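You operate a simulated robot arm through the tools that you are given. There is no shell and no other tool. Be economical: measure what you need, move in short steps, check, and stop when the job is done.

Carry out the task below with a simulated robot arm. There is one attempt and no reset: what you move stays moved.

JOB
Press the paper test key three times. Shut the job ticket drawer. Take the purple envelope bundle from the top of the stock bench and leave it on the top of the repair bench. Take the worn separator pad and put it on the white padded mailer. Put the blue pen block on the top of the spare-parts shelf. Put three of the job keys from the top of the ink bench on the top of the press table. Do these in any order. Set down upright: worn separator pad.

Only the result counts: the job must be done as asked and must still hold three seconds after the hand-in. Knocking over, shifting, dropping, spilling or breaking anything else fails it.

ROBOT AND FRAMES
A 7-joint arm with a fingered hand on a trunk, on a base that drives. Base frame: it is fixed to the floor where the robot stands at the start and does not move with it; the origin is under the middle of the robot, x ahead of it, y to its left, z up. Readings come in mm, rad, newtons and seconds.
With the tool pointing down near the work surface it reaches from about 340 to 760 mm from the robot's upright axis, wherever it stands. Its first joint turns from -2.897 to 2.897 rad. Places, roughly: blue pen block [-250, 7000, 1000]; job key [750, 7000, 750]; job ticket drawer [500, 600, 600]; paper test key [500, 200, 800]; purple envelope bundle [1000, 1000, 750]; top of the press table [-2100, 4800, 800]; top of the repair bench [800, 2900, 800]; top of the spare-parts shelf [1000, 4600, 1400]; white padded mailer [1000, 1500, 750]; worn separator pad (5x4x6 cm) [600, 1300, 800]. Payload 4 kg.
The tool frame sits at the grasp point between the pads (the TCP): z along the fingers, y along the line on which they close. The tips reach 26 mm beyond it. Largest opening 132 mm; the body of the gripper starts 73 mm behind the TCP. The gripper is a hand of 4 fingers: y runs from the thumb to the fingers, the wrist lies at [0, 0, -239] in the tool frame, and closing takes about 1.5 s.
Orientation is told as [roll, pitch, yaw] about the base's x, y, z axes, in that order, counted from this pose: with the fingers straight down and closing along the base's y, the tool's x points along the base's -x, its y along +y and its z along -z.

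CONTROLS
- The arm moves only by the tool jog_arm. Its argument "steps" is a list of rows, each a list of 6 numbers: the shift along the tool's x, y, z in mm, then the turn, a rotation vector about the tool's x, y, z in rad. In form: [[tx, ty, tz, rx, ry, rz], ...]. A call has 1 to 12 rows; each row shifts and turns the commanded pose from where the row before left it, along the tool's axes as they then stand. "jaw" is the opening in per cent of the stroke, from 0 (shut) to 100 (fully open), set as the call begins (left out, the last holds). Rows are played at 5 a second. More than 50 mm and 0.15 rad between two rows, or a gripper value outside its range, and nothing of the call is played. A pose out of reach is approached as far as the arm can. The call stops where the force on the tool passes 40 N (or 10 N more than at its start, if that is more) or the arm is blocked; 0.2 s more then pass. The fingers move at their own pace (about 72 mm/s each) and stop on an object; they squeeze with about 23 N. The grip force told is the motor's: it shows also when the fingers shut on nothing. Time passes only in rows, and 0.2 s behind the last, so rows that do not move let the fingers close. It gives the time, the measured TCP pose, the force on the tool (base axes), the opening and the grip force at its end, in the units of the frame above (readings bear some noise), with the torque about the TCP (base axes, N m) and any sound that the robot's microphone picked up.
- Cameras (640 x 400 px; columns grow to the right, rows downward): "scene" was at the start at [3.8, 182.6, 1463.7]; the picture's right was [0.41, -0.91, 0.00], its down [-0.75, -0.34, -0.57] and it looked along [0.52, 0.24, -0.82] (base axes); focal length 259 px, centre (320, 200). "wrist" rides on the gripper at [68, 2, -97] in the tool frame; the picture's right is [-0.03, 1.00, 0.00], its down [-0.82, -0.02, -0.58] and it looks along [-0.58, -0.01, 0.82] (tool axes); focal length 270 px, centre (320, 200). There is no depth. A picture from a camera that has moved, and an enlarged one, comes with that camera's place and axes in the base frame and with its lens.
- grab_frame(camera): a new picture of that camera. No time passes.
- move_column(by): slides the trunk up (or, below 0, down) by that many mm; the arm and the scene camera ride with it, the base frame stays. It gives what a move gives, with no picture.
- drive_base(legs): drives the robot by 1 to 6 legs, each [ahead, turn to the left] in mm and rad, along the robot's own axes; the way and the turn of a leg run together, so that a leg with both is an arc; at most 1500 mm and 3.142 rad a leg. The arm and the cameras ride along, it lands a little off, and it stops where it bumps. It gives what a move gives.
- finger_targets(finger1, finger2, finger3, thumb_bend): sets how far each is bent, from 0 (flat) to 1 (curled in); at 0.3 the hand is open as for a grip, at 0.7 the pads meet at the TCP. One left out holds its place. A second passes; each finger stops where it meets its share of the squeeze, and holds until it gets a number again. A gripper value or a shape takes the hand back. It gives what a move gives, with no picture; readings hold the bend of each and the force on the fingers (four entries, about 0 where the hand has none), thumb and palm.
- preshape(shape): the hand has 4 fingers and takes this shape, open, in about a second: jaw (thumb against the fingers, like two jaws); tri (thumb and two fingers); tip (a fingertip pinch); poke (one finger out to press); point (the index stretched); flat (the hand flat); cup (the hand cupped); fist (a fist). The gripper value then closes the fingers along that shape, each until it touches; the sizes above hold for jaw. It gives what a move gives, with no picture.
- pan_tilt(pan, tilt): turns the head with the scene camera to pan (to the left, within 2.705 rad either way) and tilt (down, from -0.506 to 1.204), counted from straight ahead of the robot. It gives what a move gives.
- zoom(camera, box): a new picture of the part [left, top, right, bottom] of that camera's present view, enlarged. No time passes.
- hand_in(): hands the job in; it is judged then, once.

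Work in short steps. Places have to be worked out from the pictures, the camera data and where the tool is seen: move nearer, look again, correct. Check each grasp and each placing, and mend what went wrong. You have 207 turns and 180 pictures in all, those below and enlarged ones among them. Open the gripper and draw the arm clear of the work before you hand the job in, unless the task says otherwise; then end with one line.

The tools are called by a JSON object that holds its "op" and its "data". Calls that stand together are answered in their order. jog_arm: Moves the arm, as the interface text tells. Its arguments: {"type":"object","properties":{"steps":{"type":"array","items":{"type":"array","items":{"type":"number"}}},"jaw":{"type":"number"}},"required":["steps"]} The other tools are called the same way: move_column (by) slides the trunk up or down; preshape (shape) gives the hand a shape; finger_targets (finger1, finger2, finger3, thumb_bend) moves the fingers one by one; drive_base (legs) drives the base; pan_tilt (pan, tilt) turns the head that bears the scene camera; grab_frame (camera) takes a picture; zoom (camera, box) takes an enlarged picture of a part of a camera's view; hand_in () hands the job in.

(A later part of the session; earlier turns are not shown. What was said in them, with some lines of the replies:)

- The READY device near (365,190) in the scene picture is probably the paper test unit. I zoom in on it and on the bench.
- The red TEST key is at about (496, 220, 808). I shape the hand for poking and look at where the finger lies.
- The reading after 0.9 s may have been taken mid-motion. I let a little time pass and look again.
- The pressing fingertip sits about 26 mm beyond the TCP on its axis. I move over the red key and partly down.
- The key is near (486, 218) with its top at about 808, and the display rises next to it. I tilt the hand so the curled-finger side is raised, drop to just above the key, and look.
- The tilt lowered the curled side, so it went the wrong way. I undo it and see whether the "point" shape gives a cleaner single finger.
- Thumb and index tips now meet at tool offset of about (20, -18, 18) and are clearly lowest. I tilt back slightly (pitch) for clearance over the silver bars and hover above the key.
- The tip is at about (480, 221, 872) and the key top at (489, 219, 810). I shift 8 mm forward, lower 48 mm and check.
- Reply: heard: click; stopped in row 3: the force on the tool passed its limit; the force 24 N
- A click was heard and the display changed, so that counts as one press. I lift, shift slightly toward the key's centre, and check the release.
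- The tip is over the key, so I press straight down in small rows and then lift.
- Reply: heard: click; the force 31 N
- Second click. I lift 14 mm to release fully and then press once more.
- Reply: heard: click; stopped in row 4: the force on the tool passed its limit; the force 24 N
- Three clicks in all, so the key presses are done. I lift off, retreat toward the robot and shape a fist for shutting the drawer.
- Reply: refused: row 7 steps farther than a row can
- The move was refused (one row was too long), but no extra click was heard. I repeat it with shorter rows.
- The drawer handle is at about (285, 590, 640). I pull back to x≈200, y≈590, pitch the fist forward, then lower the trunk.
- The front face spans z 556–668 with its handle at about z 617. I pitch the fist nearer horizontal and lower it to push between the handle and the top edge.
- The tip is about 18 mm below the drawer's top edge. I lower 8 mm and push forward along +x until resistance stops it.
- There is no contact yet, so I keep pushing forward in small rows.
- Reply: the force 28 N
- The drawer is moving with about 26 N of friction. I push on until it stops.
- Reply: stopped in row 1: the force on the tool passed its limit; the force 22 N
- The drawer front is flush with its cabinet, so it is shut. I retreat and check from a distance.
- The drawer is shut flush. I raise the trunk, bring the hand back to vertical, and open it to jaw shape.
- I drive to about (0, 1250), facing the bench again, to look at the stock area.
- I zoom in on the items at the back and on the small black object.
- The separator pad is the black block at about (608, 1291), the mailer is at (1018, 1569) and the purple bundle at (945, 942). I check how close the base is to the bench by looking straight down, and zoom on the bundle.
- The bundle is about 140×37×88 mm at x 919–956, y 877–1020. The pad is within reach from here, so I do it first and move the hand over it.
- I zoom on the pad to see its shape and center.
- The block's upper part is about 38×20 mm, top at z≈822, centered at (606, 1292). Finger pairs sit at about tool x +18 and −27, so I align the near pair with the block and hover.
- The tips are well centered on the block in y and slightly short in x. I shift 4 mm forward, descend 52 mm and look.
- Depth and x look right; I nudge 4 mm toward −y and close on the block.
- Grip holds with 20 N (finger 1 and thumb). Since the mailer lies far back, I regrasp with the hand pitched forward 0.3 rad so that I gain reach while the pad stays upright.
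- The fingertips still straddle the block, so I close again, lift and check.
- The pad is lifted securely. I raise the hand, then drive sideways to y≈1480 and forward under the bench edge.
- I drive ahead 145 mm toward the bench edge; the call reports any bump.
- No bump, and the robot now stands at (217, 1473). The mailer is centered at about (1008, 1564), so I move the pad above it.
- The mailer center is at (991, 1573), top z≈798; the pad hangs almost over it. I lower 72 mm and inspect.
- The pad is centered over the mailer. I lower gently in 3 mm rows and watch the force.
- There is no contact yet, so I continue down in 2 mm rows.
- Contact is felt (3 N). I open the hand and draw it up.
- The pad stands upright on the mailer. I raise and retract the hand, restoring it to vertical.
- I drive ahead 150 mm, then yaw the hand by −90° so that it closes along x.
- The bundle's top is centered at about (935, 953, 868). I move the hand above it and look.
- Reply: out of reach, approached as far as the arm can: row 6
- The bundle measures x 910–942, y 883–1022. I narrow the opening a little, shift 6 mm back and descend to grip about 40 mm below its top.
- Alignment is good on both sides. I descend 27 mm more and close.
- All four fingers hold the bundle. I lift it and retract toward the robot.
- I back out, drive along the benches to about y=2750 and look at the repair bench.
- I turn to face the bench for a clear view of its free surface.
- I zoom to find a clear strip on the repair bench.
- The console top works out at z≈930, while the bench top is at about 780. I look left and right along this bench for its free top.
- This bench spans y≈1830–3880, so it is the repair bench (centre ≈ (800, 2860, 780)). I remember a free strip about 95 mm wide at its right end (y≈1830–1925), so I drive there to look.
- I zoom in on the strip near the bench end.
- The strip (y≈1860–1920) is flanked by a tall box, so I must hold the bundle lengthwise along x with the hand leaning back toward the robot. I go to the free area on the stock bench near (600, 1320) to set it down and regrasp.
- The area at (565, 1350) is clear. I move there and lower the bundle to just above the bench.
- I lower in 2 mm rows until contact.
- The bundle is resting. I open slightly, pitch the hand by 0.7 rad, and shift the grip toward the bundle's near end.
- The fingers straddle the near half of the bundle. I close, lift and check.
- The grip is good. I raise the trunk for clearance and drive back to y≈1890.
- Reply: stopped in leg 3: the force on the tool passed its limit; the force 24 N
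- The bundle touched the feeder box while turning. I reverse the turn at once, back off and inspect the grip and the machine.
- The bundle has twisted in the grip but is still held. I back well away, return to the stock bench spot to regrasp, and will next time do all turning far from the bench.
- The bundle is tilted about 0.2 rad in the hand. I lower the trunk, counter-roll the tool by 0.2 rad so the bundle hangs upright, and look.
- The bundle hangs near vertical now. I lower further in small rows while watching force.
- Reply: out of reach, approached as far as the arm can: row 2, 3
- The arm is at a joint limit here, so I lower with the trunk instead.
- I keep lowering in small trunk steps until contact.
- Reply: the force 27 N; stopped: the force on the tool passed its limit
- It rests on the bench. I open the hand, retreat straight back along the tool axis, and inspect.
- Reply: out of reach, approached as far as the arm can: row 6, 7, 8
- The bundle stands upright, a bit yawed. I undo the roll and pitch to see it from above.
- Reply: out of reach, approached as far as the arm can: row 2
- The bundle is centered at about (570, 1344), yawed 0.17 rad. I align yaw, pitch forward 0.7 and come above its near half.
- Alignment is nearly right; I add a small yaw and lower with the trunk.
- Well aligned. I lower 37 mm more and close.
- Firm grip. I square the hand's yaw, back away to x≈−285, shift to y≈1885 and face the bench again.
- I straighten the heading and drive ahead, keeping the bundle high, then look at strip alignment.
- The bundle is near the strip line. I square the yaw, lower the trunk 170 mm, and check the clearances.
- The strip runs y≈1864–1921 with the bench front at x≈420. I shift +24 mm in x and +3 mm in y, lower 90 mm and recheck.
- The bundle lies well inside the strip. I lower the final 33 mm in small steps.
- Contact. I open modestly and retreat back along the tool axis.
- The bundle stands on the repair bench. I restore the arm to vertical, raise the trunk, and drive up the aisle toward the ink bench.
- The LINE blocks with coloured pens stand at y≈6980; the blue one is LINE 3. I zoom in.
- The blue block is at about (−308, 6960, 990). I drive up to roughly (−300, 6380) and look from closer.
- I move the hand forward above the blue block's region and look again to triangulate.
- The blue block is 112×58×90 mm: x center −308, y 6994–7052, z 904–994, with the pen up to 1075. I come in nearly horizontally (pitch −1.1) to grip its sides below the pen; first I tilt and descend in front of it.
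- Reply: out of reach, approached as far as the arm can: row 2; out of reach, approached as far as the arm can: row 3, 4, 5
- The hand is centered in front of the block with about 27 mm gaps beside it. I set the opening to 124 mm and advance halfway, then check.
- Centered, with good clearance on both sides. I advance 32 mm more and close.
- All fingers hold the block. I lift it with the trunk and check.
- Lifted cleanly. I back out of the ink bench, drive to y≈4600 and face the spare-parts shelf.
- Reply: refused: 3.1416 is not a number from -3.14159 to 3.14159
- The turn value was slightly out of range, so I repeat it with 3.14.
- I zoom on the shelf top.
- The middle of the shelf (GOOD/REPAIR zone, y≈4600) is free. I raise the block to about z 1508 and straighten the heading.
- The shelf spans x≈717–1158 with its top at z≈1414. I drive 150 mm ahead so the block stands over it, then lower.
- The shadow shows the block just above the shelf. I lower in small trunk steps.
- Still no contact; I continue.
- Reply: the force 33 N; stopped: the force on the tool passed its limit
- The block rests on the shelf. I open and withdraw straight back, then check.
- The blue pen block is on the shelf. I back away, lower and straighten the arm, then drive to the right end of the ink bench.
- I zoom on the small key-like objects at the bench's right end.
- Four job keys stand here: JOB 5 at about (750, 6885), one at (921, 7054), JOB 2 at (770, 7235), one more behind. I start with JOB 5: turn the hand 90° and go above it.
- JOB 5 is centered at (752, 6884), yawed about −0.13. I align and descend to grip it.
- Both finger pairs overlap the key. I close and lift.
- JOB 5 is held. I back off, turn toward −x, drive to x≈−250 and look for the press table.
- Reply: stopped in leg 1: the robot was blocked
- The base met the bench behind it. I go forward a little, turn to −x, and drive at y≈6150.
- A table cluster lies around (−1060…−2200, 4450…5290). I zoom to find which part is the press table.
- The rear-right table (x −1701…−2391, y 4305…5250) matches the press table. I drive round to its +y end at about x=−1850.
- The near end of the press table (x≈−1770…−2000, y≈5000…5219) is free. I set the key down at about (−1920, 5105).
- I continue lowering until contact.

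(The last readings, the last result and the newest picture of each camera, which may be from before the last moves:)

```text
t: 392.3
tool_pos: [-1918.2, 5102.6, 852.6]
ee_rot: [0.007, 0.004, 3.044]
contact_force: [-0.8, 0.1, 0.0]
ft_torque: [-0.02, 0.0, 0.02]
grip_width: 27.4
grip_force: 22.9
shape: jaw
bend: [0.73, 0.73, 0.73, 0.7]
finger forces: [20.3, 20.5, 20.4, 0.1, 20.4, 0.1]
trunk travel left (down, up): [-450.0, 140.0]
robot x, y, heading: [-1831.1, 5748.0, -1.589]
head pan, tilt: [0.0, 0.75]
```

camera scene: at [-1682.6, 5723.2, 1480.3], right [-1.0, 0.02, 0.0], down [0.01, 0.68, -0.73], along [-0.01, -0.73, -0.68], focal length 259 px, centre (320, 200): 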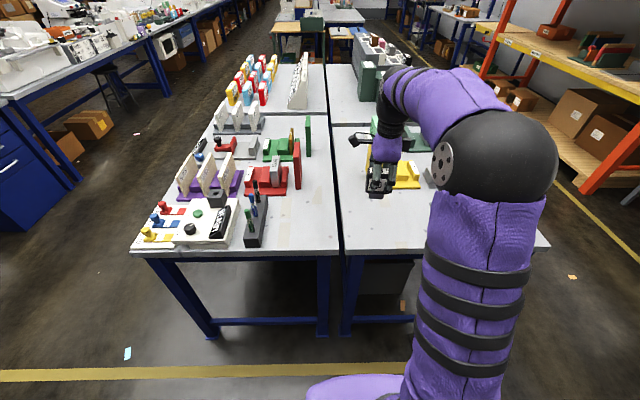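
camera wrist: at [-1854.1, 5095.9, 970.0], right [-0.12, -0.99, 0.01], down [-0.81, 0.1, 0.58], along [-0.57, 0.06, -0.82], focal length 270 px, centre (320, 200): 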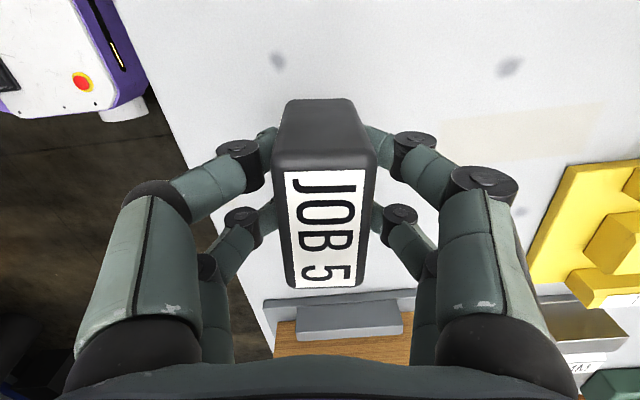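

{"op": "jog_arm", "data": {"steps": [[0, 0, 2, 0, 0, 0], [0, 0, 2, 0, 0, 0], [0, 0, 0, 0, 0, 0]]}}

{"op": "jog_arm", "data": {"steps": [[0, 0, 2, 0, 0, 0], [0, 0, 1.5, 0, 0, 0], [0, 0, 0, 0, 0, 0]]}}

```text
t: 393.1
tool_pos: [-1919.7, 5102.8, 849.7]
ee_rot: [0.006, 0.002, 3.045]
contact_force: [0.5, 0.2, -0.7]
ft_torque: [0.02, 0.01, 0.02]
grip_width: 27.7
grip_force: 23.2
shape: jaw
bend: [0.73, 0.73, 0.73, 0.7]
finger forces: [20.1, 20.5, 20.4, 0.1, 20.4, 0.0]
trunk travel left (down, up): [-450.0, 140.0]
robot x, y, heading: [-1831.0, 5750.4, -1.596]
head pan, tilt: [0.0, 0.75]
```

```text
t: 393.9
tool_pos: [-1920.1, 5103.8, 847.7]
ee_rot: [0.01, 0.001, 3.042]
contact_force: [-0.6, 1.3, 14.0]
ft_torque: [0.03, -0.03, 0.04]
grip_width: 27.6
grip_force: 23.5
shape: jaw
bend: [0.74, 0.74, 0.73, 0.7]
finger forces: [21.9, 21.8, 22.2, 0.0, 23.2, 0.1]
trunk travel left (down, up): [-450.0, 140.0]
robot x, y, heading: [-1832.2, 5748.8, -1.596]
head pan, tilt: [0.0, 0.75]
```

The key rests on the press table. I release, rise, and check.

{"op": "jog_arm", "data": {"steps": [[0, 0, 0, 0, 0, 0], [0, 0, 0, 0, 0, 0], [0, 0, 0, 0, 0, 0], [0, 0, 0, 0, 0, 0], [0, 0, -30, 0, 0, 0], [0, 0, -45, 0, 0, 0], [0, 0, -45, 0, 0, 0], [0, 0, -45, 0, 0, 0], [0, 0, -45, 0, 0, 0]], "jaw": 65}}

{"op": "grab_frame", "data": {"camera": "wrist"}}

```text
t: 395.9
tool_pos: [-1921.7, 5101.7, 1057.6]
ee_rot: [0.006, 0.002, 3.044]
contact_force: [0.2, 1.2, -0.4]
ft_torque: [-0.03, 0.0, 0.02]
grip_width: 85.6
grip_force: 0.2
shape: jaw
bend: [0.7, 0.7, 0.7, 0.64]
finger forces: [0.0, 0.1, 0.0, 0.1, 0.0, 0.0]
trunk travel left (down, up): [-450.0, 140.0]
robot x, y, heading: [-1829.9, 5749.7, -1.59]
head pan, tilt: [0.0, 0.75]
```

```text
27 pictures are left
camera wrist: at [-1854.6, 5095.1, 1154.5], right [-0.12, -0.99, 0.01], down [-0.81, 0.1, 0.58], along [-0.57, 0.07, -0.82], focal length 270 px, centre (320, 200)
```

wrist: 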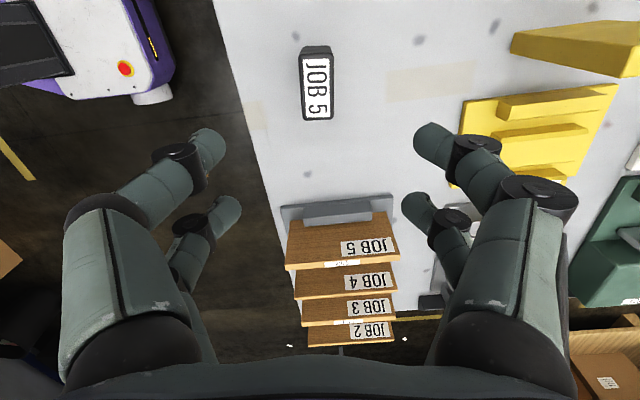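

JOB 5 stands on the press table. I return to the ink bench for the next key.

{"op": "drive_base", "data": {"legs": [[-390, 0], [0, 1.593], [1500, 0], [1190, 0], [0, 1.5708], [330, 0]]}}

{"op": "pan_tilt", "data": {"pan": 0.0, "tilt": 0.85}}

{"op": "grab_frame", "data": {"camera": "scene"}}

{"op": "grab_frame", "data": {"camera": "wrist"}}

```text
t: 416.7
tool_pos: [1446.0, 6301.4, 1057.5]
ee_rot: [0.007, 0.005, -1.102]
contact_force: [-0.4, 0.1, -0.3]
ft_torque: [-0.03, -0.05, 0.03]
grip_width: 85.3
grip_force: 0.1
shape: jaw
bend: [0.7, 0.7, 0.7, 0.64]
finger forces: [0.1, 0.1, 0.1, 0.1, 0.0, 0.0]
trunk travel left (down, up): [-450.0, 140.0]
robot x, y, heading: [852.4, 6027.5, 0.538]
head pan, tilt: [0.0, 0.75]
stopped in leg 5: the robot was blocked; the commanded pose is now the measured one
```

```text
t: 417.3
tool_pos: [1446.6, 6301.4, 1057.0]
ee_rot: [0.006, 0.005, -1.104]
contact_force: [0.0, 0.5, 0.7]
ft_torque: [0.01, 0.0, 0.02]
grip_width: 85.5
grip_force: 0.0
shape: jaw
bend: [0.7, 0.7, 0.7, 0.64]
finger forces: [0.0, 0.1, 0.1, 0.0, 0.0, 0.0]
trunk travel left (down, up): [-450.0, 140.0]
robot x, y, heading: [851.6, 6029.1, 0.535]
head pan, tilt: [0.0, 0.85]
```

```text
26 pictures are left
camera scene: at [787.5, 6170.3, 1472.2], right [0.51, -0.86, 0.0], down [-0.65, -0.38, -0.66], along [0.57, 0.34, -0.75], focal length 259 px, centre (320, 200)
```

scene: 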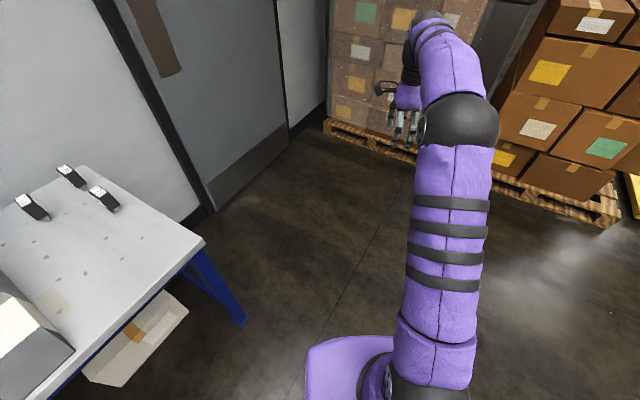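

```text
25 pictures are left
camera wrist: at [1415.3, 6363.2, 1154.5], right [0.9, 0.43, 0.01], down [0.35, -0.74, 0.57], along [0.25, -0.52, -0.82], focal length 270 px, centre (320, 200)
```

wrist: 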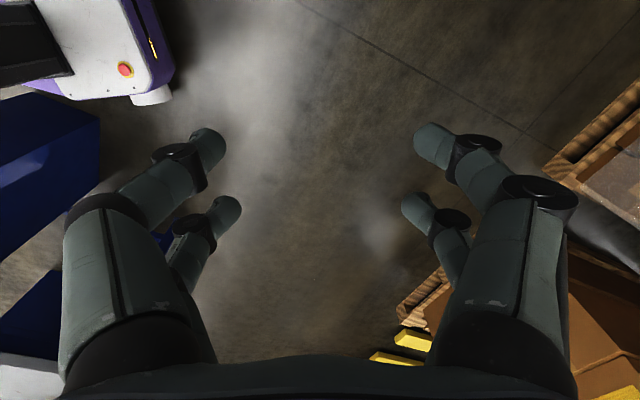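

The base corner touched the bench behind while turning. I drive forward first, then finish the turn and approach the ink bench's right end.

{"op": "drive_base", "data": {"legs": [[170, 0], [0, 1.036], [375, 0]]}}

{"op": "jog_arm", "data": {"steps": [[0, 0, 0, 0, 0, 0]]}}

{"op": "grab_frame", "data": {"camera": "wrist"}}

```text
t: 423.4
tool_pos: [1044.7, 7145.8, 1057.9]
ee_rot: [0.008, 0.004, -0.049]
contact_force: [-0.9, 0.6, 0.3]
ft_torque: [0.02, 0.01, 0.02]
grip_width: 85.7
grip_force: 0.1
shape: jaw
bend: [0.7, 0.7, 0.7, 0.64]
finger forces: [0.0, 0.0, 0.0, 0.0, 0.1, 0.0]
trunk travel left (down, up): [-450.0, 140.0]
robot x, y, heading: [989.1, 6495.2, 1.594]
head pan, tilt: [0.0, 0.85]
```

```text
t: 423.8
tool_pos: [1044.9, 7145.9, 1057.3]
ee_rot: [0.006, 0.005, -0.05]
contact_force: [-0.1, 0.1, 0.3]
ft_torque: [0.0, 0.0, -0.01]
grip_width: 85.9
grip_force: 0.0
shape: jaw
bend: [0.7, 0.7, 0.7, 0.64]
finger forces: [0.0, 0.1, 0.1, 0.1, 0.0, 0.0]
trunk travel left (down, up): [-450.0, 140.0]
robot x, y, heading: [984.3, 6494.2, 1.592]
head pan, tilt: [0.0, 0.85]
```

```text
24 pictures are left
camera wrist: at [976.1, 7150.3, 1154.6], right [0.07, 1.0, 0.01], down [0.82, -0.06, 0.57], along [0.57, -0.04, -0.82], focal length 270 px, centre (320, 200)
```

wrist: 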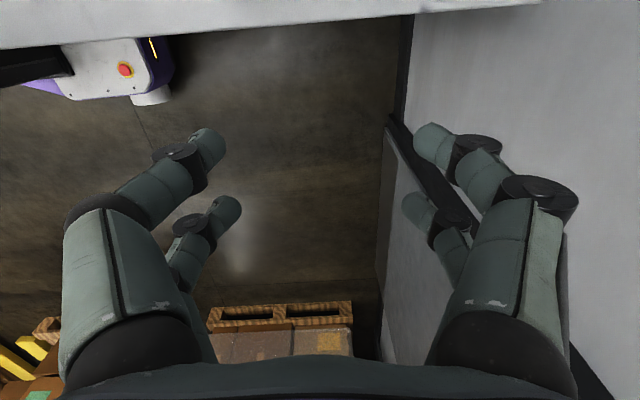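

I move the hand over the keys to see their orientation.

{"op": "jog_arm", "data": {"steps": [[46, -14, 0, 0, 0, 0], [46, -14, 0, 0, 0, 0], [46, -14, 0, 0, 0, 0], [46, -14, 0, 0, 0, 0], [0, 0, 0, 0, 0, 0]]}}

{"op": "grab_frame", "data": {"camera": "wrist"}}

```text
t: 425.0
tool_pos: [857.9, 7095.5, 1059.9]
ee_rot: [0.007, 0.003, -0.048]
contact_force: [0.5, -0.3, -0.6]
ft_torque: [0.05, 0.0, 0.04]
grip_width: 85.6
grip_force: 0.0
shape: jaw
bend: [0.7, 0.7, 0.7, 0.64]
finger forces: [0.0, 0.0, 0.0, 0.0, 0.0, 0.1]
trunk travel left (down, up): [-450.0, 140.0]
robot x, y, heading: [990.6, 6493.4, 1.589]
head pan, tilt: [0.0, 0.85]
```

```text
23 pictures are left
camera wrist: at [789.5, 7101.3, 1156.1], right [0.07, 1.0, 0.01], down [0.82, -0.07, 0.57], along [0.57, -0.04, -0.82], focal length 270 px, centre (320, 200)
```

wrist: 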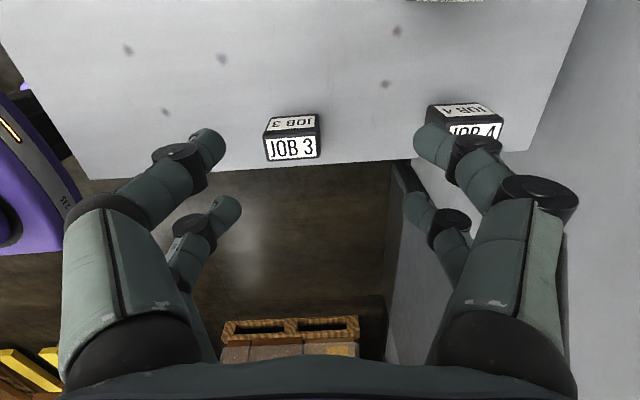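

JOB 3 stands at (913, 7060) with its long axis along y. I rotate the hand to close along x and hover above it.

{"op": "jog_arm", "data": {"steps": [[-28, -20, 0, 0, 0, -0.079], [-28, -20, 0, 0, 0, -0.14], [0, 0, 0, 0, 0, -0.14], [0, 0, 0, 0, 0, -0.14], [0, 0, 0, 0, 0, -0.14], [0, 0, 0, 0, 0, -0.14], [0, 0, 0, 0, 0, -0.14], [0, 0, 0, 0, 0, -0.14], [0, 0, 0, 0, 0, -0.14], [0, 0, 0, 0, 0, -0.14], [0, 0, 40, 0, 0, -0.14], [0, 0, 40, 0, 0, -0.14]]}}

{"op": "grab_frame", "data": {"camera": "wrist"}}

```text
t: 427.6
tool_pos: [915.3, 7058.1, 977.9]
ee_rot: [0.007, -0.008, 1.572]
contact_force: [-0.2, -0.2, -0.1]
ft_torque: [0.01, -0.01, 0.02]
grip_width: 85.8
grip_force: 0.0
shape: jaw
bend: [0.7, 0.7, 0.7, 0.64]
finger forces: [0.0, 0.0, 0.0, 0.1, 0.1, 0.0]
trunk travel left (down, up): [-450.0, 140.0]
robot x, y, heading: [988.4, 6495.1, 1.593]
head pan, tilt: [0.0, 0.85]
```

```text
22 pictures are left
camera wrist: at [913.2, 6990.0, 1074.2], right [-1.0, 0.02, 0.01], down [0.02, 0.81, 0.58], along [0.01, 0.58, -0.81], focal length 270 px, centre (320, 200)
```

wrist: 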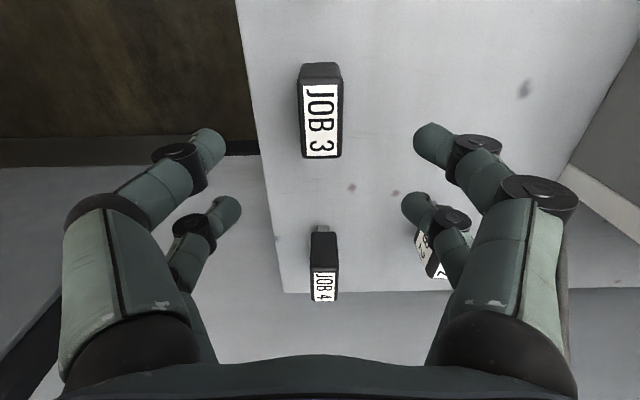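

Aligned. I descend, close and lift JOB 3.

{"op": "jog_arm", "data": {"steps": [[2, 2, 40, 0, 0, 0], [0, 0, 40, 0, 0, 0], [0, 0, 30, 0, 0, 0], [0, 0, 18, 0, 0, 0], [0, 0, 0, 0, 0, 0]]}}

{"op": "jog_arm", "data": {"steps": [[0, 0, 0, 0, 0, 0], [0, 0, 0, 0, 0, 0], [0, 0, 0, 0, 0, 0], [0, 0, 0, 0, 0, 0], [0, 0, 0, 0, 0, 0], [0, 0, -25, 0, 0, 0], [0, 0, -45, 0, 0, 0], [0, 0, -45, 0, 0, 0], [0, 0, -45, 0, 0, 0], [0, 0, -45, 0, 0, 0]], "jaw": 0}}

{"op": "grab_frame", "data": {"camera": "wrist"}}

```text
t: 428.8
tool_pos: [911.6, 7056.0, 849.5]
ee_rot: [0.004, -0.007, 1.573]
contact_force: [0.2, 0.9, -0.3]
ft_torque: [0.02, -0.01, -0.01]
grip_width: 85.7
grip_force: 0.1
shape: jaw
bend: [0.7, 0.7, 0.7, 0.64]
finger forces: [0.0, 0.0, 0.0, 0.0, 0.0, 0.0]
trunk travel left (down, up): [-450.0, 140.0]
robot x, y, heading: [986.0, 6494.1, 1.595]
head pan, tilt: [0.0, 0.85]
```

```text
t: 431.0
tool_pos: [910.9, 7054.9, 1057.4]
ee_rot: [0.006, -0.007, 1.57]
contact_force: [1.0, 1.0, -1.0]
ft_torque: [-0.03, 0.02, 0.02]
grip_width: 28.1
grip_force: 22.8
shape: jaw
bend: [0.73, 0.73, 0.73, 0.7]
finger forces: [20.8, 20.8, 20.6, 0.0, 20.9, 0.0]
trunk travel left (down, up): [-450.0, 140.0]
robot x, y, heading: [990.7, 6493.0, 1.59]
head pan, tilt: [0.0, 0.85]
```

```text
21 pictures are left
camera wrist: at [908.1, 6985.8, 1153.5], right [-1.0, 0.03, 0.0], down [0.02, 0.81, 0.58], along [0.01, 0.58, -0.81], focal length 270 px, centre (320, 200)
```

wrist: 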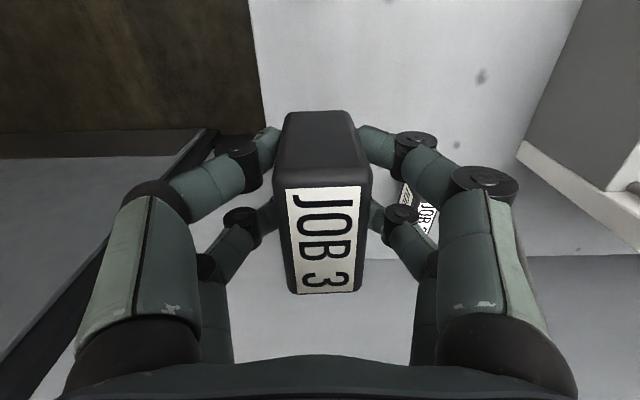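

JOB 3 is held. I back out, turn toward −x and drive, checking the heading midway.

{"op": "drive_base", "data": {"legs": [[-310, 0], [0, 1.56], [1500, 0]]}}

```text
t: 444.0
tool_pos: [-1083.7, 6119.6, 1056.4]
ee_rot: [0.003, -0.009, 3.12]
contact_force: [0.1, -0.5, -0.3]
ft_torque: [0.01, -0.01, -0.04]
grip_width: 28.1
grip_force: 23.2
shape: jaw
bend: [0.73, 0.73, 0.73, 0.7]
finger forces: [20.7, 20.6, 20.7, 0.1, 21.0, 0.0]
trunk travel left (down, up): [-450.0, 140.0]
robot x, y, heading: [-524.6, 6188.3, -3.139]
head pan, tilt: [0.0, 0.85]
```

Position is good. I continue to x≈−1884 and turn to face the press table.

{"op": "drive_base", "data": {"legs": [[1360, -0.002], [0, 1.5708], [440, 0]]}}

{"op": "grab_frame", "data": {"camera": "wrist"}}

```text
t: 457.2
tool_pos: [-1787.4, 5160.4, 1056.1]
ee_rot: [0.005, -0.007, -1.513]
contact_force: [-0.8, -0.4, 0.7]
ft_torque: [0.03, 0.01, -0.02]
grip_width: 27.7
grip_force: 22.9
shape: jaw
bend: [0.73, 0.73, 0.73, 0.7]
finger forces: [20.6, 20.7, 20.6, 0.0, 20.9, 0.0]
trunk travel left (down, up): [-450.0, 140.0]
robot x, y, heading: [-1898.2, 5714.0, -1.497]
head pan, tilt: [0.0, 0.85]
```

```text
20 pictures are left
camera wrist: at [-1791.3, 5229.5, 1152.8], right [1.0, 0.03, 0.0], down [0.02, -0.81, 0.58], along [0.02, -0.58, -0.81], focal length 270 px, centre (320, 200)
```

wrist: 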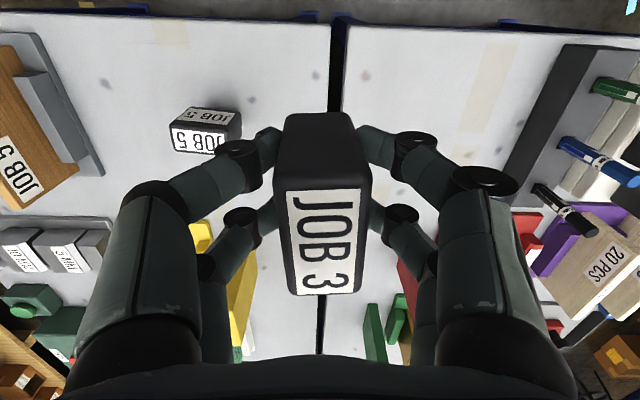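

JOB 5 is visible to the left and the table seam is at x≈−1762. I set JOB 3 down at about (−1808, 5120).

{"op": "jog_arm", "data": {"steps": [[-19, -11, 0, 0, 0, 0], [-19, -12, 0, 0, 0, 0], [0, 0, 45, 0, 0, 0], [0, 0, 45, 0, 0, 0], [0, 0, 45, 0, 0, 0], [0, 0, 45, 0, 0, 0], [0, 0, 18, 0, 0, 0], [0, 0, 0, 0, 0, 0]]}}

{"op": "jog_arm", "data": {"steps": [[0, 0, 2, 0, 0, 0], [0, 0, 2, 0, 0, 0], [0, 0, 2, 0, 0, 0], [0, 0, 0, 0, 0, 0]]}}

{"op": "jog_arm", "data": {"steps": [[0, 0, 2, 0, 0, 0], [0, 0, 2, 0, 0, 0], [0, 0, 0, 0, 0, 0]]}}

```text
t: 459.0
tool_pos: [-1807.9, 5120.1, 854.7]
ee_rot: [0.006, -0.008, -1.512]
contact_force: [-1.5, 1.4, -1.2]
ft_torque: [0.06, -0.03, 0.03]
grip_width: 28.0
grip_force: 22.9
shape: jaw
bend: [0.73, 0.73, 0.73, 0.7]
finger forces: [20.5, 20.8, 20.5, 0.0, 20.9, 0.1]
trunk travel left (down, up): [-450.0, 140.0]
robot x, y, heading: [-1898.0, 5716.9, -1.496]
head pan, tilt: [0.0, 0.85]
```

```text
t: 460.0
tool_pos: [-1807.2, 5119.3, 851.5]
ee_rot: [0.003, -0.008, -1.514]
contact_force: [-0.6, 0.0, 0.4]
ft_torque: [-0.04, -0.01, -0.02]
grip_width: 28.1
grip_force: 23.3
shape: jaw
bend: [0.73, 0.73, 0.73, 0.7]
finger forces: [20.7, 20.7, 20.4, 0.0, 21.0, 0.0]
trunk travel left (down, up): [-450.0, 140.0]
robot x, y, heading: [-1898.2, 5714.1, -1.493]
head pan, tilt: [0.0, 0.85]
```

```text
t: 460.8
tool_pos: [-1808.3, 5118.2, 848.9]
ee_rot: [0.005, -0.008, -1.514]
contact_force: [0.0, 0.6, 7.0]
ft_torque: [0.05, 0.0, -0.01]
grip_width: 28.1
grip_force: 23.1
shape: jaw
bend: [0.73, 0.73, 0.73, 0.7]
finger forces: [21.5, 21.1, 21.0, 0.1, 21.8, 0.0]
trunk travel left (down, up): [-450.0, 140.0]
robot x, y, heading: [-1898.2, 5717.3, -1.494]
head pan, tilt: [0.0, 0.85]
```

Contact. I release with a modest opening, rise and check.

{"op": "jog_arm", "data": {"steps": [[0, 0, 0, 0, 0, 0], [0, 0, 0, 0, 0, 0], [0, 0, 0, 0, 0, 0], [0, 0, -30, 0, 0, 0], [0, 0, -45, 0, 0, 0], [0, 0, -45, 0, 0, 0], [0, 0, -45, 0, 0, 0], [0, 0, -45, 0, 0, 0]], "jaw": 45}}

{"op": "grab_frame", "data": {"camera": "wrist"}}

```text
t: 462.6
tool_pos: [-1811.3, 5119.0, 1056.4]
ee_rot: [0.005, -0.007, -1.512]
contact_force: [-0.1, -0.7, -0.6]
ft_torque: [-0.01, 0.01, -0.02]
grip_width: 58.7
grip_force: 0.1
shape: jaw
bend: [0.73, 0.73, 0.73, 0.7]
finger forces: [0.1, 0.0, 0.1, 0.0, 0.0, 0.0]
trunk travel left (down, up): [-450.0, 140.0]
robot x, y, heading: [-1895.9, 5716.0, -1.501]
head pan, tilt: [0.0, 0.85]
```

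```text
19 pictures are left
camera wrist: at [-1814.5, 5189.2, 1152.6], right [1.0, 0.03, 0.0], down [0.02, -0.81, 0.58], along [0.02, -0.58, -0.81], focal length 270 px, centre (320, 200)
```

wrist: 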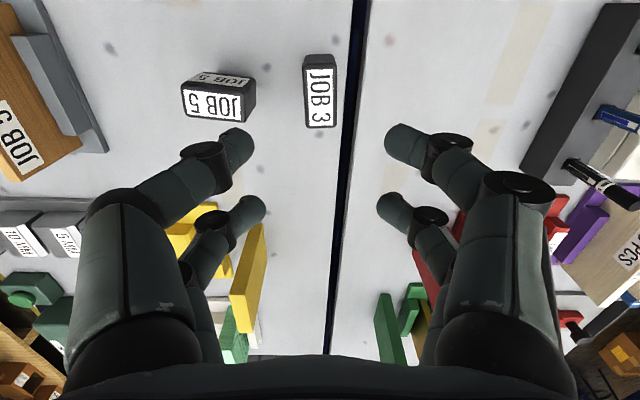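

Two keys are on the press table. I go back for JOB 2, checking the heading midway.

{"op": "drive_base", "data": {"legs": [[-470, 0], [0, 1.51], [1500, 0]]}}

```text
t: 476.0
tool_pos: [156.1, 6175.6, 1056.2]
ee_rot: [0.002, -0.009, -0.05]
contact_force: [0.1, -0.8, 0.7]
ft_torque: [0.01, 0.0, -0.01]
grip_width: 59.0
grip_force: 0.0
shape: jaw
bend: [0.73, 0.73, 0.73, 0.7]
finger forces: [0.0, 0.1, 0.0, 0.0, 0.1, 0.0]
trunk travel left (down, up): [-450.0, 140.0]
robot x, y, heading: [-446.5, 6155.0, -0.035]
head pan, tilt: [0.0, 0.85]
```

I correct the heading and drive to (770, 6200), turn, and approach the bench.

{"op": "drive_base", "data": {"legs": [[0, 0.07], [1216, 0], [0, 1.536], [300, 0]]}}

{"op": "grab_frame", "data": {"camera": "wrist"}}

```text
t: 488.2
tool_pos: [728.7, 7102.4, 1056.5]
ee_rot: [0.002, -0.011, 1.579]
contact_force: [0.5, 0.0, 0.6]
ft_torque: [-0.01, 0.01, 0.01]
grip_width: 59.0
grip_force: 0.1
shape: jaw
bend: [0.73, 0.73, 0.73, 0.7]
finger forces: [0.0, 0.0, 0.1, 0.1, 0.1, 0.1]
trunk travel left (down, up): [-450.0, 140.0]
robot x, y, heading: [785.5, 6504.7, 1.597]
head pan, tilt: [0.0, 0.85]
```

```text
18 pictures are left
camera wrist: at [726.4, 7033.1, 1152.2], right [-1.0, 0.02, 0.0], down [0.02, 0.81, 0.58], along [0.01, 0.58, -0.81], focal length 270 px, centre (320, 200)
```

wrist: 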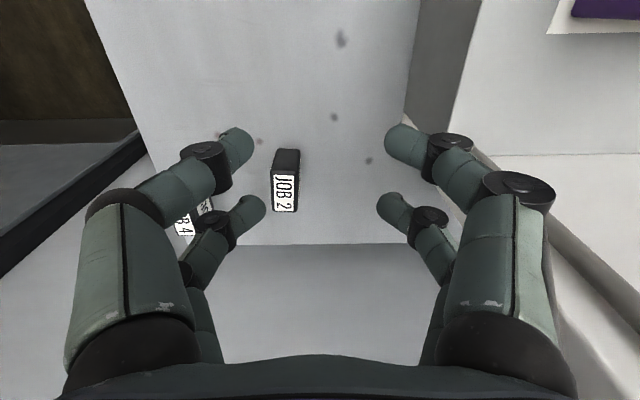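

JOB 2 is at (774, 7220), yawed slightly. I move above it, align and look once more.

{"op": "jog_arm", "data": {"steps": [[-38, -15, 27, 0, 0, 0], [-38, -15, 27, 0, 0, 0], [-37, -16, 26, 0, 0, 0], [0, 0, 0, 0, 0, 0.12], [0, 0, 0, 0, 0, 0]], "jaw": 62}}

{"op": "grab_frame", "data": {"camera": "wrist"}}

```text
t: 489.4
tool_pos: [773.9, 7213.7, 978.3]
ee_rot: [0.006, -0.009, 1.459]
contact_force: [1.0, -0.5, -0.8]
ft_torque: [0.0, 0.0, 0.01]
grip_width: 81.4
grip_force: 0.1
shape: jaw
bend: [0.71, 0.71, 0.71, 0.71]
finger forces: [0.1, 0.0, 0.0, 0.0, 0.0, 0.0]
trunk travel left (down, up): [-450.0, 140.0]
robot x, y, heading: [785.8, 6501.4, 1.591]
head pan, tilt: [0.0, 0.85]
```

```text
17 pictures are left
camera wrist: at [763.1, 7145.5, 1073.8], right [-0.99, 0.14, 0.01], down [0.12, 0.8, 0.58], along [0.08, 0.58, -0.81], focal length 270 px, centre (320, 200)
```

wrist: 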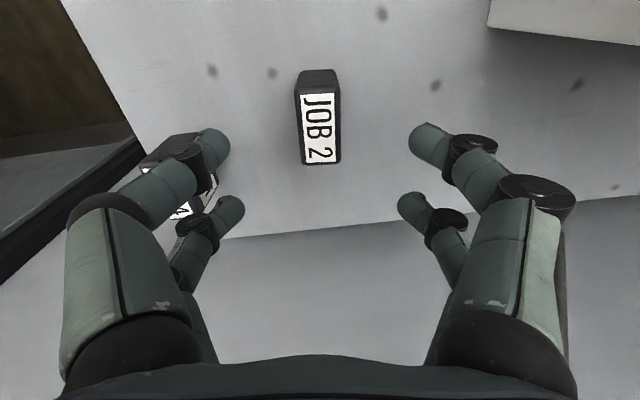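

Well aligned. I descend, close and lift JOB 2.

{"op": "jog_arm", "data": {"steps": [[0, 0, 40, 0, 0, 0], [0, 0, 40, 0, 0, 0], [0, 0, 30, 0, 0, 0], [0, 0, 19, 0, 0, 0], [0, 0, 0, 0, 0, 0]]}}

{"op": "jog_arm", "data": {"steps": [[0, 0, 0, 0, 0, 0], [0, 0, 0, 0, 0, 0], [0, 0, 0, 0, 0, 0], [0, 0, 0, 0, 0, 0], [0, 0, 0, 0, 0, 0], [0, 0, -25, 0, 0, 0], [0, 0, -45, 0, 0, 0], [0, 0, -45, 0, 0, 0], [20, 0, -40, 0, 0, 0], [30, 0, -35, 0, 0, 0], [40, 0, -10, 0, 0, 0]], "jaw": 0}}

{"op": "grab_frame", "data": {"camera": "wrist"}}

```text
t: 490.6
tool_pos: [774.2, 7215.0, 847.5]
ee_rot: [0.004, -0.007, 1.458]
contact_force: [0.9, -0.7, 0.0]
ft_torque: [0.01, 0.02, 0.0]
grip_width: 81.1
grip_force: 0.0
shape: jaw
bend: [0.71, 0.71, 0.71, 0.71]
finger forces: [0.0, 0.0, 0.0, 0.0, 0.0, 0.0]
trunk travel left (down, up): [-450.0, 140.0]
robot x, y, heading: [786.3, 6507.9, 1.591]
head pan, tilt: [0.0, 0.85]
```

```text
t: 493.0
tool_pos: [764.3, 7122.5, 1046.3]
ee_rot: [0.006, -0.006, 1.457]
contact_force: [0.0, 0.5, -1.0]
ft_torque: [0.0, 0.04, 0.05]
grip_width: 28.0
grip_force: 23.0
shape: jaw
bend: [0.73, 0.73, 0.73, 0.7]
finger forces: [20.7, 20.8, 20.6, 0.1, 20.9, 0.0]
trunk travel left (down, up): [-450.0, 140.0]
robot x, y, heading: [783.8, 6503.7, 1.588]
head pan, tilt: [0.0, 0.85]
```

```text
16 pictures are left
camera wrist: at [754.4, 7055.1, 1142.7], right [-0.99, 0.14, 0.01], down [0.11, 0.8, 0.58], along [0.08, 0.58, -0.81], focal length 270 px, centre (320, 200)
```

wrist: 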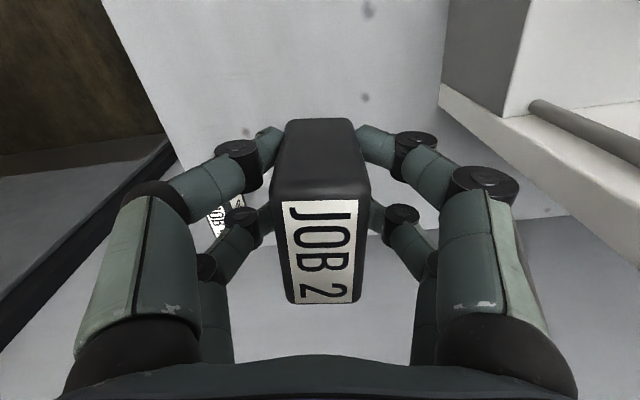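

JOB 2 is held. I drive toward the press table as before.

{"op": "drive_base", "data": {"legs": [[-315, 0], [0, 1.56], [1500, 0]]}}

```text
t: 506.1
tool_pos: [-1335.1, 6019.6, 1045.6]
ee_rot: [0.005, -0.006, 3.094]
contact_force: [0.5, 0.1, -0.3]
ft_torque: [0.01, -0.02, 0.02]
grip_width: 28.1
grip_force: 23.2
shape: jaw
bend: [0.73, 0.73, 0.73, 0.7]
finger forces: [20.8, 20.8, 20.7, 0.0, 20.9, 0.1]
trunk travel left (down, up): [-450.0, 140.0]
robot x, y, heading: [-717.2, 6078.3, -3.053]
head pan, tilt: [0.0, 0.85]
```

I straighten the heading, continue to x≈−2024 and turn to the table.

{"op": "drive_base", "data": {"legs": [[0, -0.088], [1307, 0], [0, 1.5708], [290, 0]]}}

{"op": "grab_frame", "data": {"camera": "wrist"}}

```text
t: 518.6
tool_pos: [-2032.1, 5170.3, 1045.3]
ee_rot: [0.005, -0.006, -1.724]
contact_force: [-0.6, 0.3, -0.2]
ft_torque: [-0.01, 0.04, 0.0]
grip_width: 27.8
grip_force: 23.2
shape: jaw
bend: [0.73, 0.73, 0.73, 0.7]
finger forces: [20.7, 20.8, 20.6, 0.1, 20.8, 0.0]
trunk travel left (down, up): [-450.0, 140.0]
robot x, y, heading: [-2027.0, 5786.3, -1.59]
head pan, tilt: [0.0, 0.85]
```

```text
15 pictures are left
camera wrist: at [-2021.9, 5239.1, 1142.6], right [0.98, -0.18, 0.01], down [-0.15, -0.8, 0.58], along [-0.1, -0.58, -0.81], focal length 270 px, centre (320, 200)
```

wrist: 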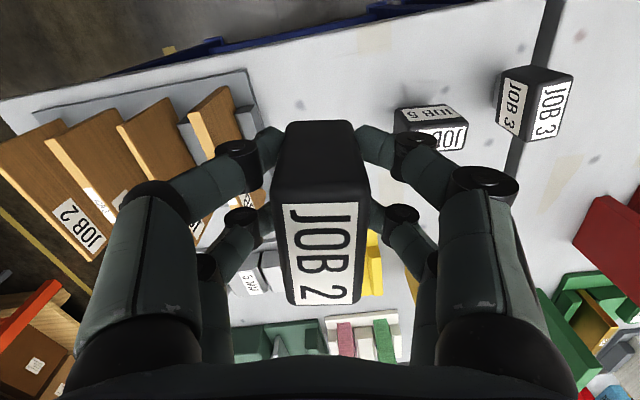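

The gap between the rack (x≈−2119) and JOB 5 (x≈−1955) is centered at x≈−2035. I square the yaw and lower JOB 2 at about (−2033, 5125).

{"op": "jog_arm", "data": {"steps": [[0, 0, 0, 0, 0, -0.14], [-22, 0, 0, 0, 0, 0], [-23, 0, 0, 0, 0, 0], [0, 0, 45, 0, 0, 0], [0, 0, 45, 0, 0, 0], [0, 0, 45, 0, 0, 0], [0, 0, 40, 0, 0, 0], [0, 0, 15, 0, 0, 0], [0, 0, 0, 0, 0, 0]]}}

{"op": "jog_arm", "data": {"steps": [[0, 0, 2, 0, 0, 0], [0, 0, 2, 0, 0, 0], [0, 0, 0, 0, 0, 0]]}}

{"op": "jog_arm", "data": {"steps": [[0, 0, 2, 0, 0, 0], [0, 0, 1.5, 0, 0, 0], [0, 0, 0, 0, 0, 0]]}}

```text
t: 520.6
tool_pos: [-2031.0, 5124.8, 857.0]
ee_rot: [0.003, -0.009, -1.584]
contact_force: [0.1, -0.6, -0.9]
ft_torque: [-0.03, 0.02, -0.02]
grip_width: 27.8
grip_force: 23.2
shape: jaw
bend: [0.73, 0.73, 0.73, 0.7]
finger forces: [20.7, 20.9, 20.7, 0.0, 20.7, 0.0]
trunk travel left (down, up): [-450.0, 140.0]
robot x, y, heading: [-2029.8, 5793.6, -1.593]
head pan, tilt: [0.0, 0.85]
```

```text
t: 521.4
tool_pos: [-2031.7, 5124.3, 854.2]
ee_rot: [0.003, -0.008, -1.583]
contact_force: [-0.3, -0.7, 0.4]
ft_torque: [-0.01, 0.01, -0.04]
grip_width: 28.1
grip_force: 23.3
shape: jaw
bend: [0.73, 0.73, 0.73, 0.7]
finger forces: [20.7, 20.8, 20.8, 0.0, 20.9, 0.0]
trunk travel left (down, up): [-450.0, 140.0]
robot x, y, heading: [-2030.7, 5792.9, -1.593]
head pan, tilt: [0.0, 0.85]
```

```text
t: 522.2
tool_pos: [-2031.8, 5124.5, 850.0]
ee_rot: [0.004, -0.008, -1.583]
contact_force: [0.1, 0.7, -0.1]
ft_torque: [0.03, 0.0, 0.03]
grip_width: 27.6
grip_force: 22.8
shape: jaw
bend: [0.73, 0.73, 0.73, 0.7]
finger forces: [20.8, 20.8, 20.7, 0.0, 20.8, 0.0]
trunk travel left (down, up): [-450.0, 140.0]
robot x, y, heading: [-2031.5, 5794.8, -1.593]
head pan, tilt: [0.0, 0.85]
```

Almost there: I lower a few more millimetres.

{"op": "jog_arm", "data": {"steps": [[0, 0, 1.5, 0, 0, 0], [0, 0, 1.5, 0, 0, 0], [0, 0, 0, 0, 0, 0]]}}

{"op": "jog_arm", "data": {"steps": [[0, 0, 1, 0, 0, 0], [0, 0, 0, 0, 0, 0]]}}

```text
t: 523.0
tool_pos: [-2031.2, 5123.1, 846.6]
ee_rot: [0.004, -0.009, -1.584]
contact_force: [0.5, -0.4, 1.5]
ft_torque: [0.01, -0.01, -0.01]
grip_width: 27.8
grip_force: 23.0
shape: jaw
bend: [0.73, 0.73, 0.73, 0.7]
finger forces: [20.8, 20.8, 20.7, 0.0, 20.8, 0.0]
trunk travel left (down, up): [-450.0, 140.0]
robot x, y, heading: [-2026.8, 5792.2, -1.591]
head pan, tilt: [0.0, 0.85]
```

```text
t: 523.6
tool_pos: [-2031.1, 5124.2, 845.3]
ee_rot: [0.002, -0.011, -1.584]
contact_force: [-0.6, -1.1, 5.5]
ft_torque: [0.0, -0.01, 0.03]
grip_width: 27.9
grip_force: 23.0
shape: jaw
bend: [0.73, 0.73, 0.73, 0.7]
finger forces: [21.1, 21.3, 20.9, 0.1, 21.4, 0.0]
trunk travel left (down, up): [-450.0, 140.0]
robot x, y, heading: [-2028.8, 5791.6, -1.591]
head pan, tilt: [0.0, 0.85]
```

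Contact. I release, rise and check all three keys.

{"op": "jog_arm", "data": {"steps": [[0, 0, 0, 0, 0, 0], [0, 0, 0, 0, 0, 0], [0, 0, 0, 0, 0, 0], [0, 0, -30, 0, 0, 0], [0, 0, -45, 0, 0, 0], [0, 0, -45, 0, 0, 0], [0, 0, -45, 0, 0, 0], [0, 0, -45, 0, 0, 0]], "jaw": 48}}

{"op": "grab_frame", "data": {"camera": "wrist"}}

```text
t: 525.4
tool_pos: [-2030.3, 5123.3, 1056.5]
ee_rot: [0.006, -0.006, -1.582]
contact_force: [0.3, 0.5, 0.0]
ft_torque: [0.0, -0.01, -0.02]
grip_width: 62.8
grip_force: 0.1
shape: jaw
bend: [0.73, 0.73, 0.73, 0.7]
finger forces: [0.0, 0.0, 0.1, 0.0, 0.1, 0.0]
trunk travel left (down, up): [-450.0, 140.0]
robot x, y, heading: [-2028.3, 5795.4, -1.583]
head pan, tilt: [0.0, 0.85]
```

```text
14 pictures are left
camera wrist: at [-2028.8, 5193.6, 1152.8], right [1.0, -0.04, 0.0], down [-0.03, -0.81, 0.58], along [-0.02, -0.58, -0.81], focal length 270 px, centre (320, 200)
```

wrist: 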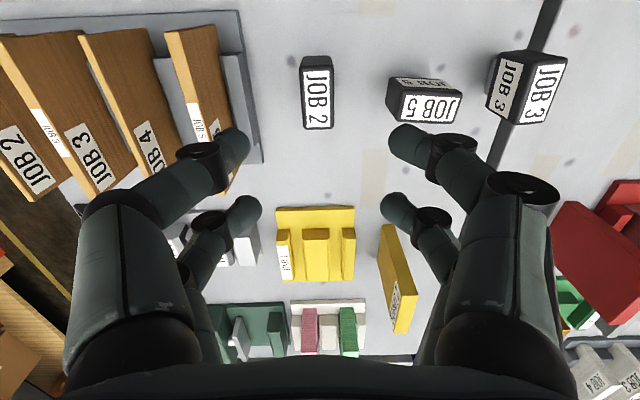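

All three keys stand on the press table. I open the hand, back the robot clear of the table and hand in.

{"op": "drive_base", "data": {"legs": [[-250, 0]]}}

{"op": "jog_arm", "data": {"steps": [[0, 0, -30, 0, 0, 0], [0, 0, 0, 0, 0, 0]], "jaw": 100}}

{"op": "grab_frame", "data": {"camera": "scene"}}

```text
t: 527.2
tool_pos: [-2029.2, 5372.8, 1056.5]
ee_rot: [0.004, -0.008, -1.59]
contact_force: [-0.1, 0.1, 0.1]
ft_torque: [0.01, -0.01, 0.01]
grip_width: 63.0
grip_force: 0.0
shape: jaw
bend: [0.73, 0.73, 0.73, 0.7]
finger forces: [0.1, 0.0, 0.0, 0.2, 0.0, 0.0]
trunk travel left (down, up): [-450.0, 140.0]
robot x, y, heading: [-2022.5, 6041.2, -1.599]
head pan, tilt: [0.0, 0.85]
```

```text
t: 527.8
tool_pos: [-2030.0, 5372.4, 1088.2]
ee_rot: [0.004, -0.009, -1.59]
contact_force: [-0.1, 0.3, 0.0]
ft_torque: [0.02, 0.01, -0.03]
grip_width: 132.0
grip_force: 0.1
shape: jaw
bend: [0.3, 0.3, 0.3, 0.3]
finger forces: [0.1, 0.0, 0.0, 0.0, 0.0, 0.0]
trunk travel left (down, up): [-450.0, 140.0]
robot x, y, heading: [-2023.0, 6042.5, -1.603]
head pan, tilt: [0.0, 0.85]
```

```text
13 pictures are left
camera scene: at [-1873.0, 6018.5, 1472.2], right [-1.0, 0.03, 0.0], down [0.02, 0.75, -0.66], along [-0.02, -0.66, -0.75], focal length 259 px, centre (320, 200)
```

scene: 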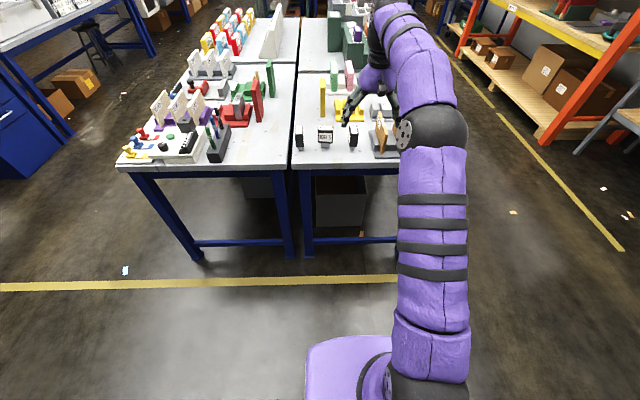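

The three keys stand on the press table, the gripper is open and the arm is clear, so I hand in.

{"op": "hand_in", "data": {}}

```text
The job is handed in.
```

I carried out all six parts and handed the job in; no verdict came back. The test key gave three clicks, the drawer is shut, and the worn pad is upright on the mailer. The purple bundle is on a narrow strip at the right end of the bench I took to be the repair bench. The blue pen block is on the spare-parts shelf, and job keys 5, 3 and 2 are on the press table. On the way the bundle bumped a machine on that bench and the base touched another bench end twice; I saw nothing moved, but I only checked the machine afterwards.
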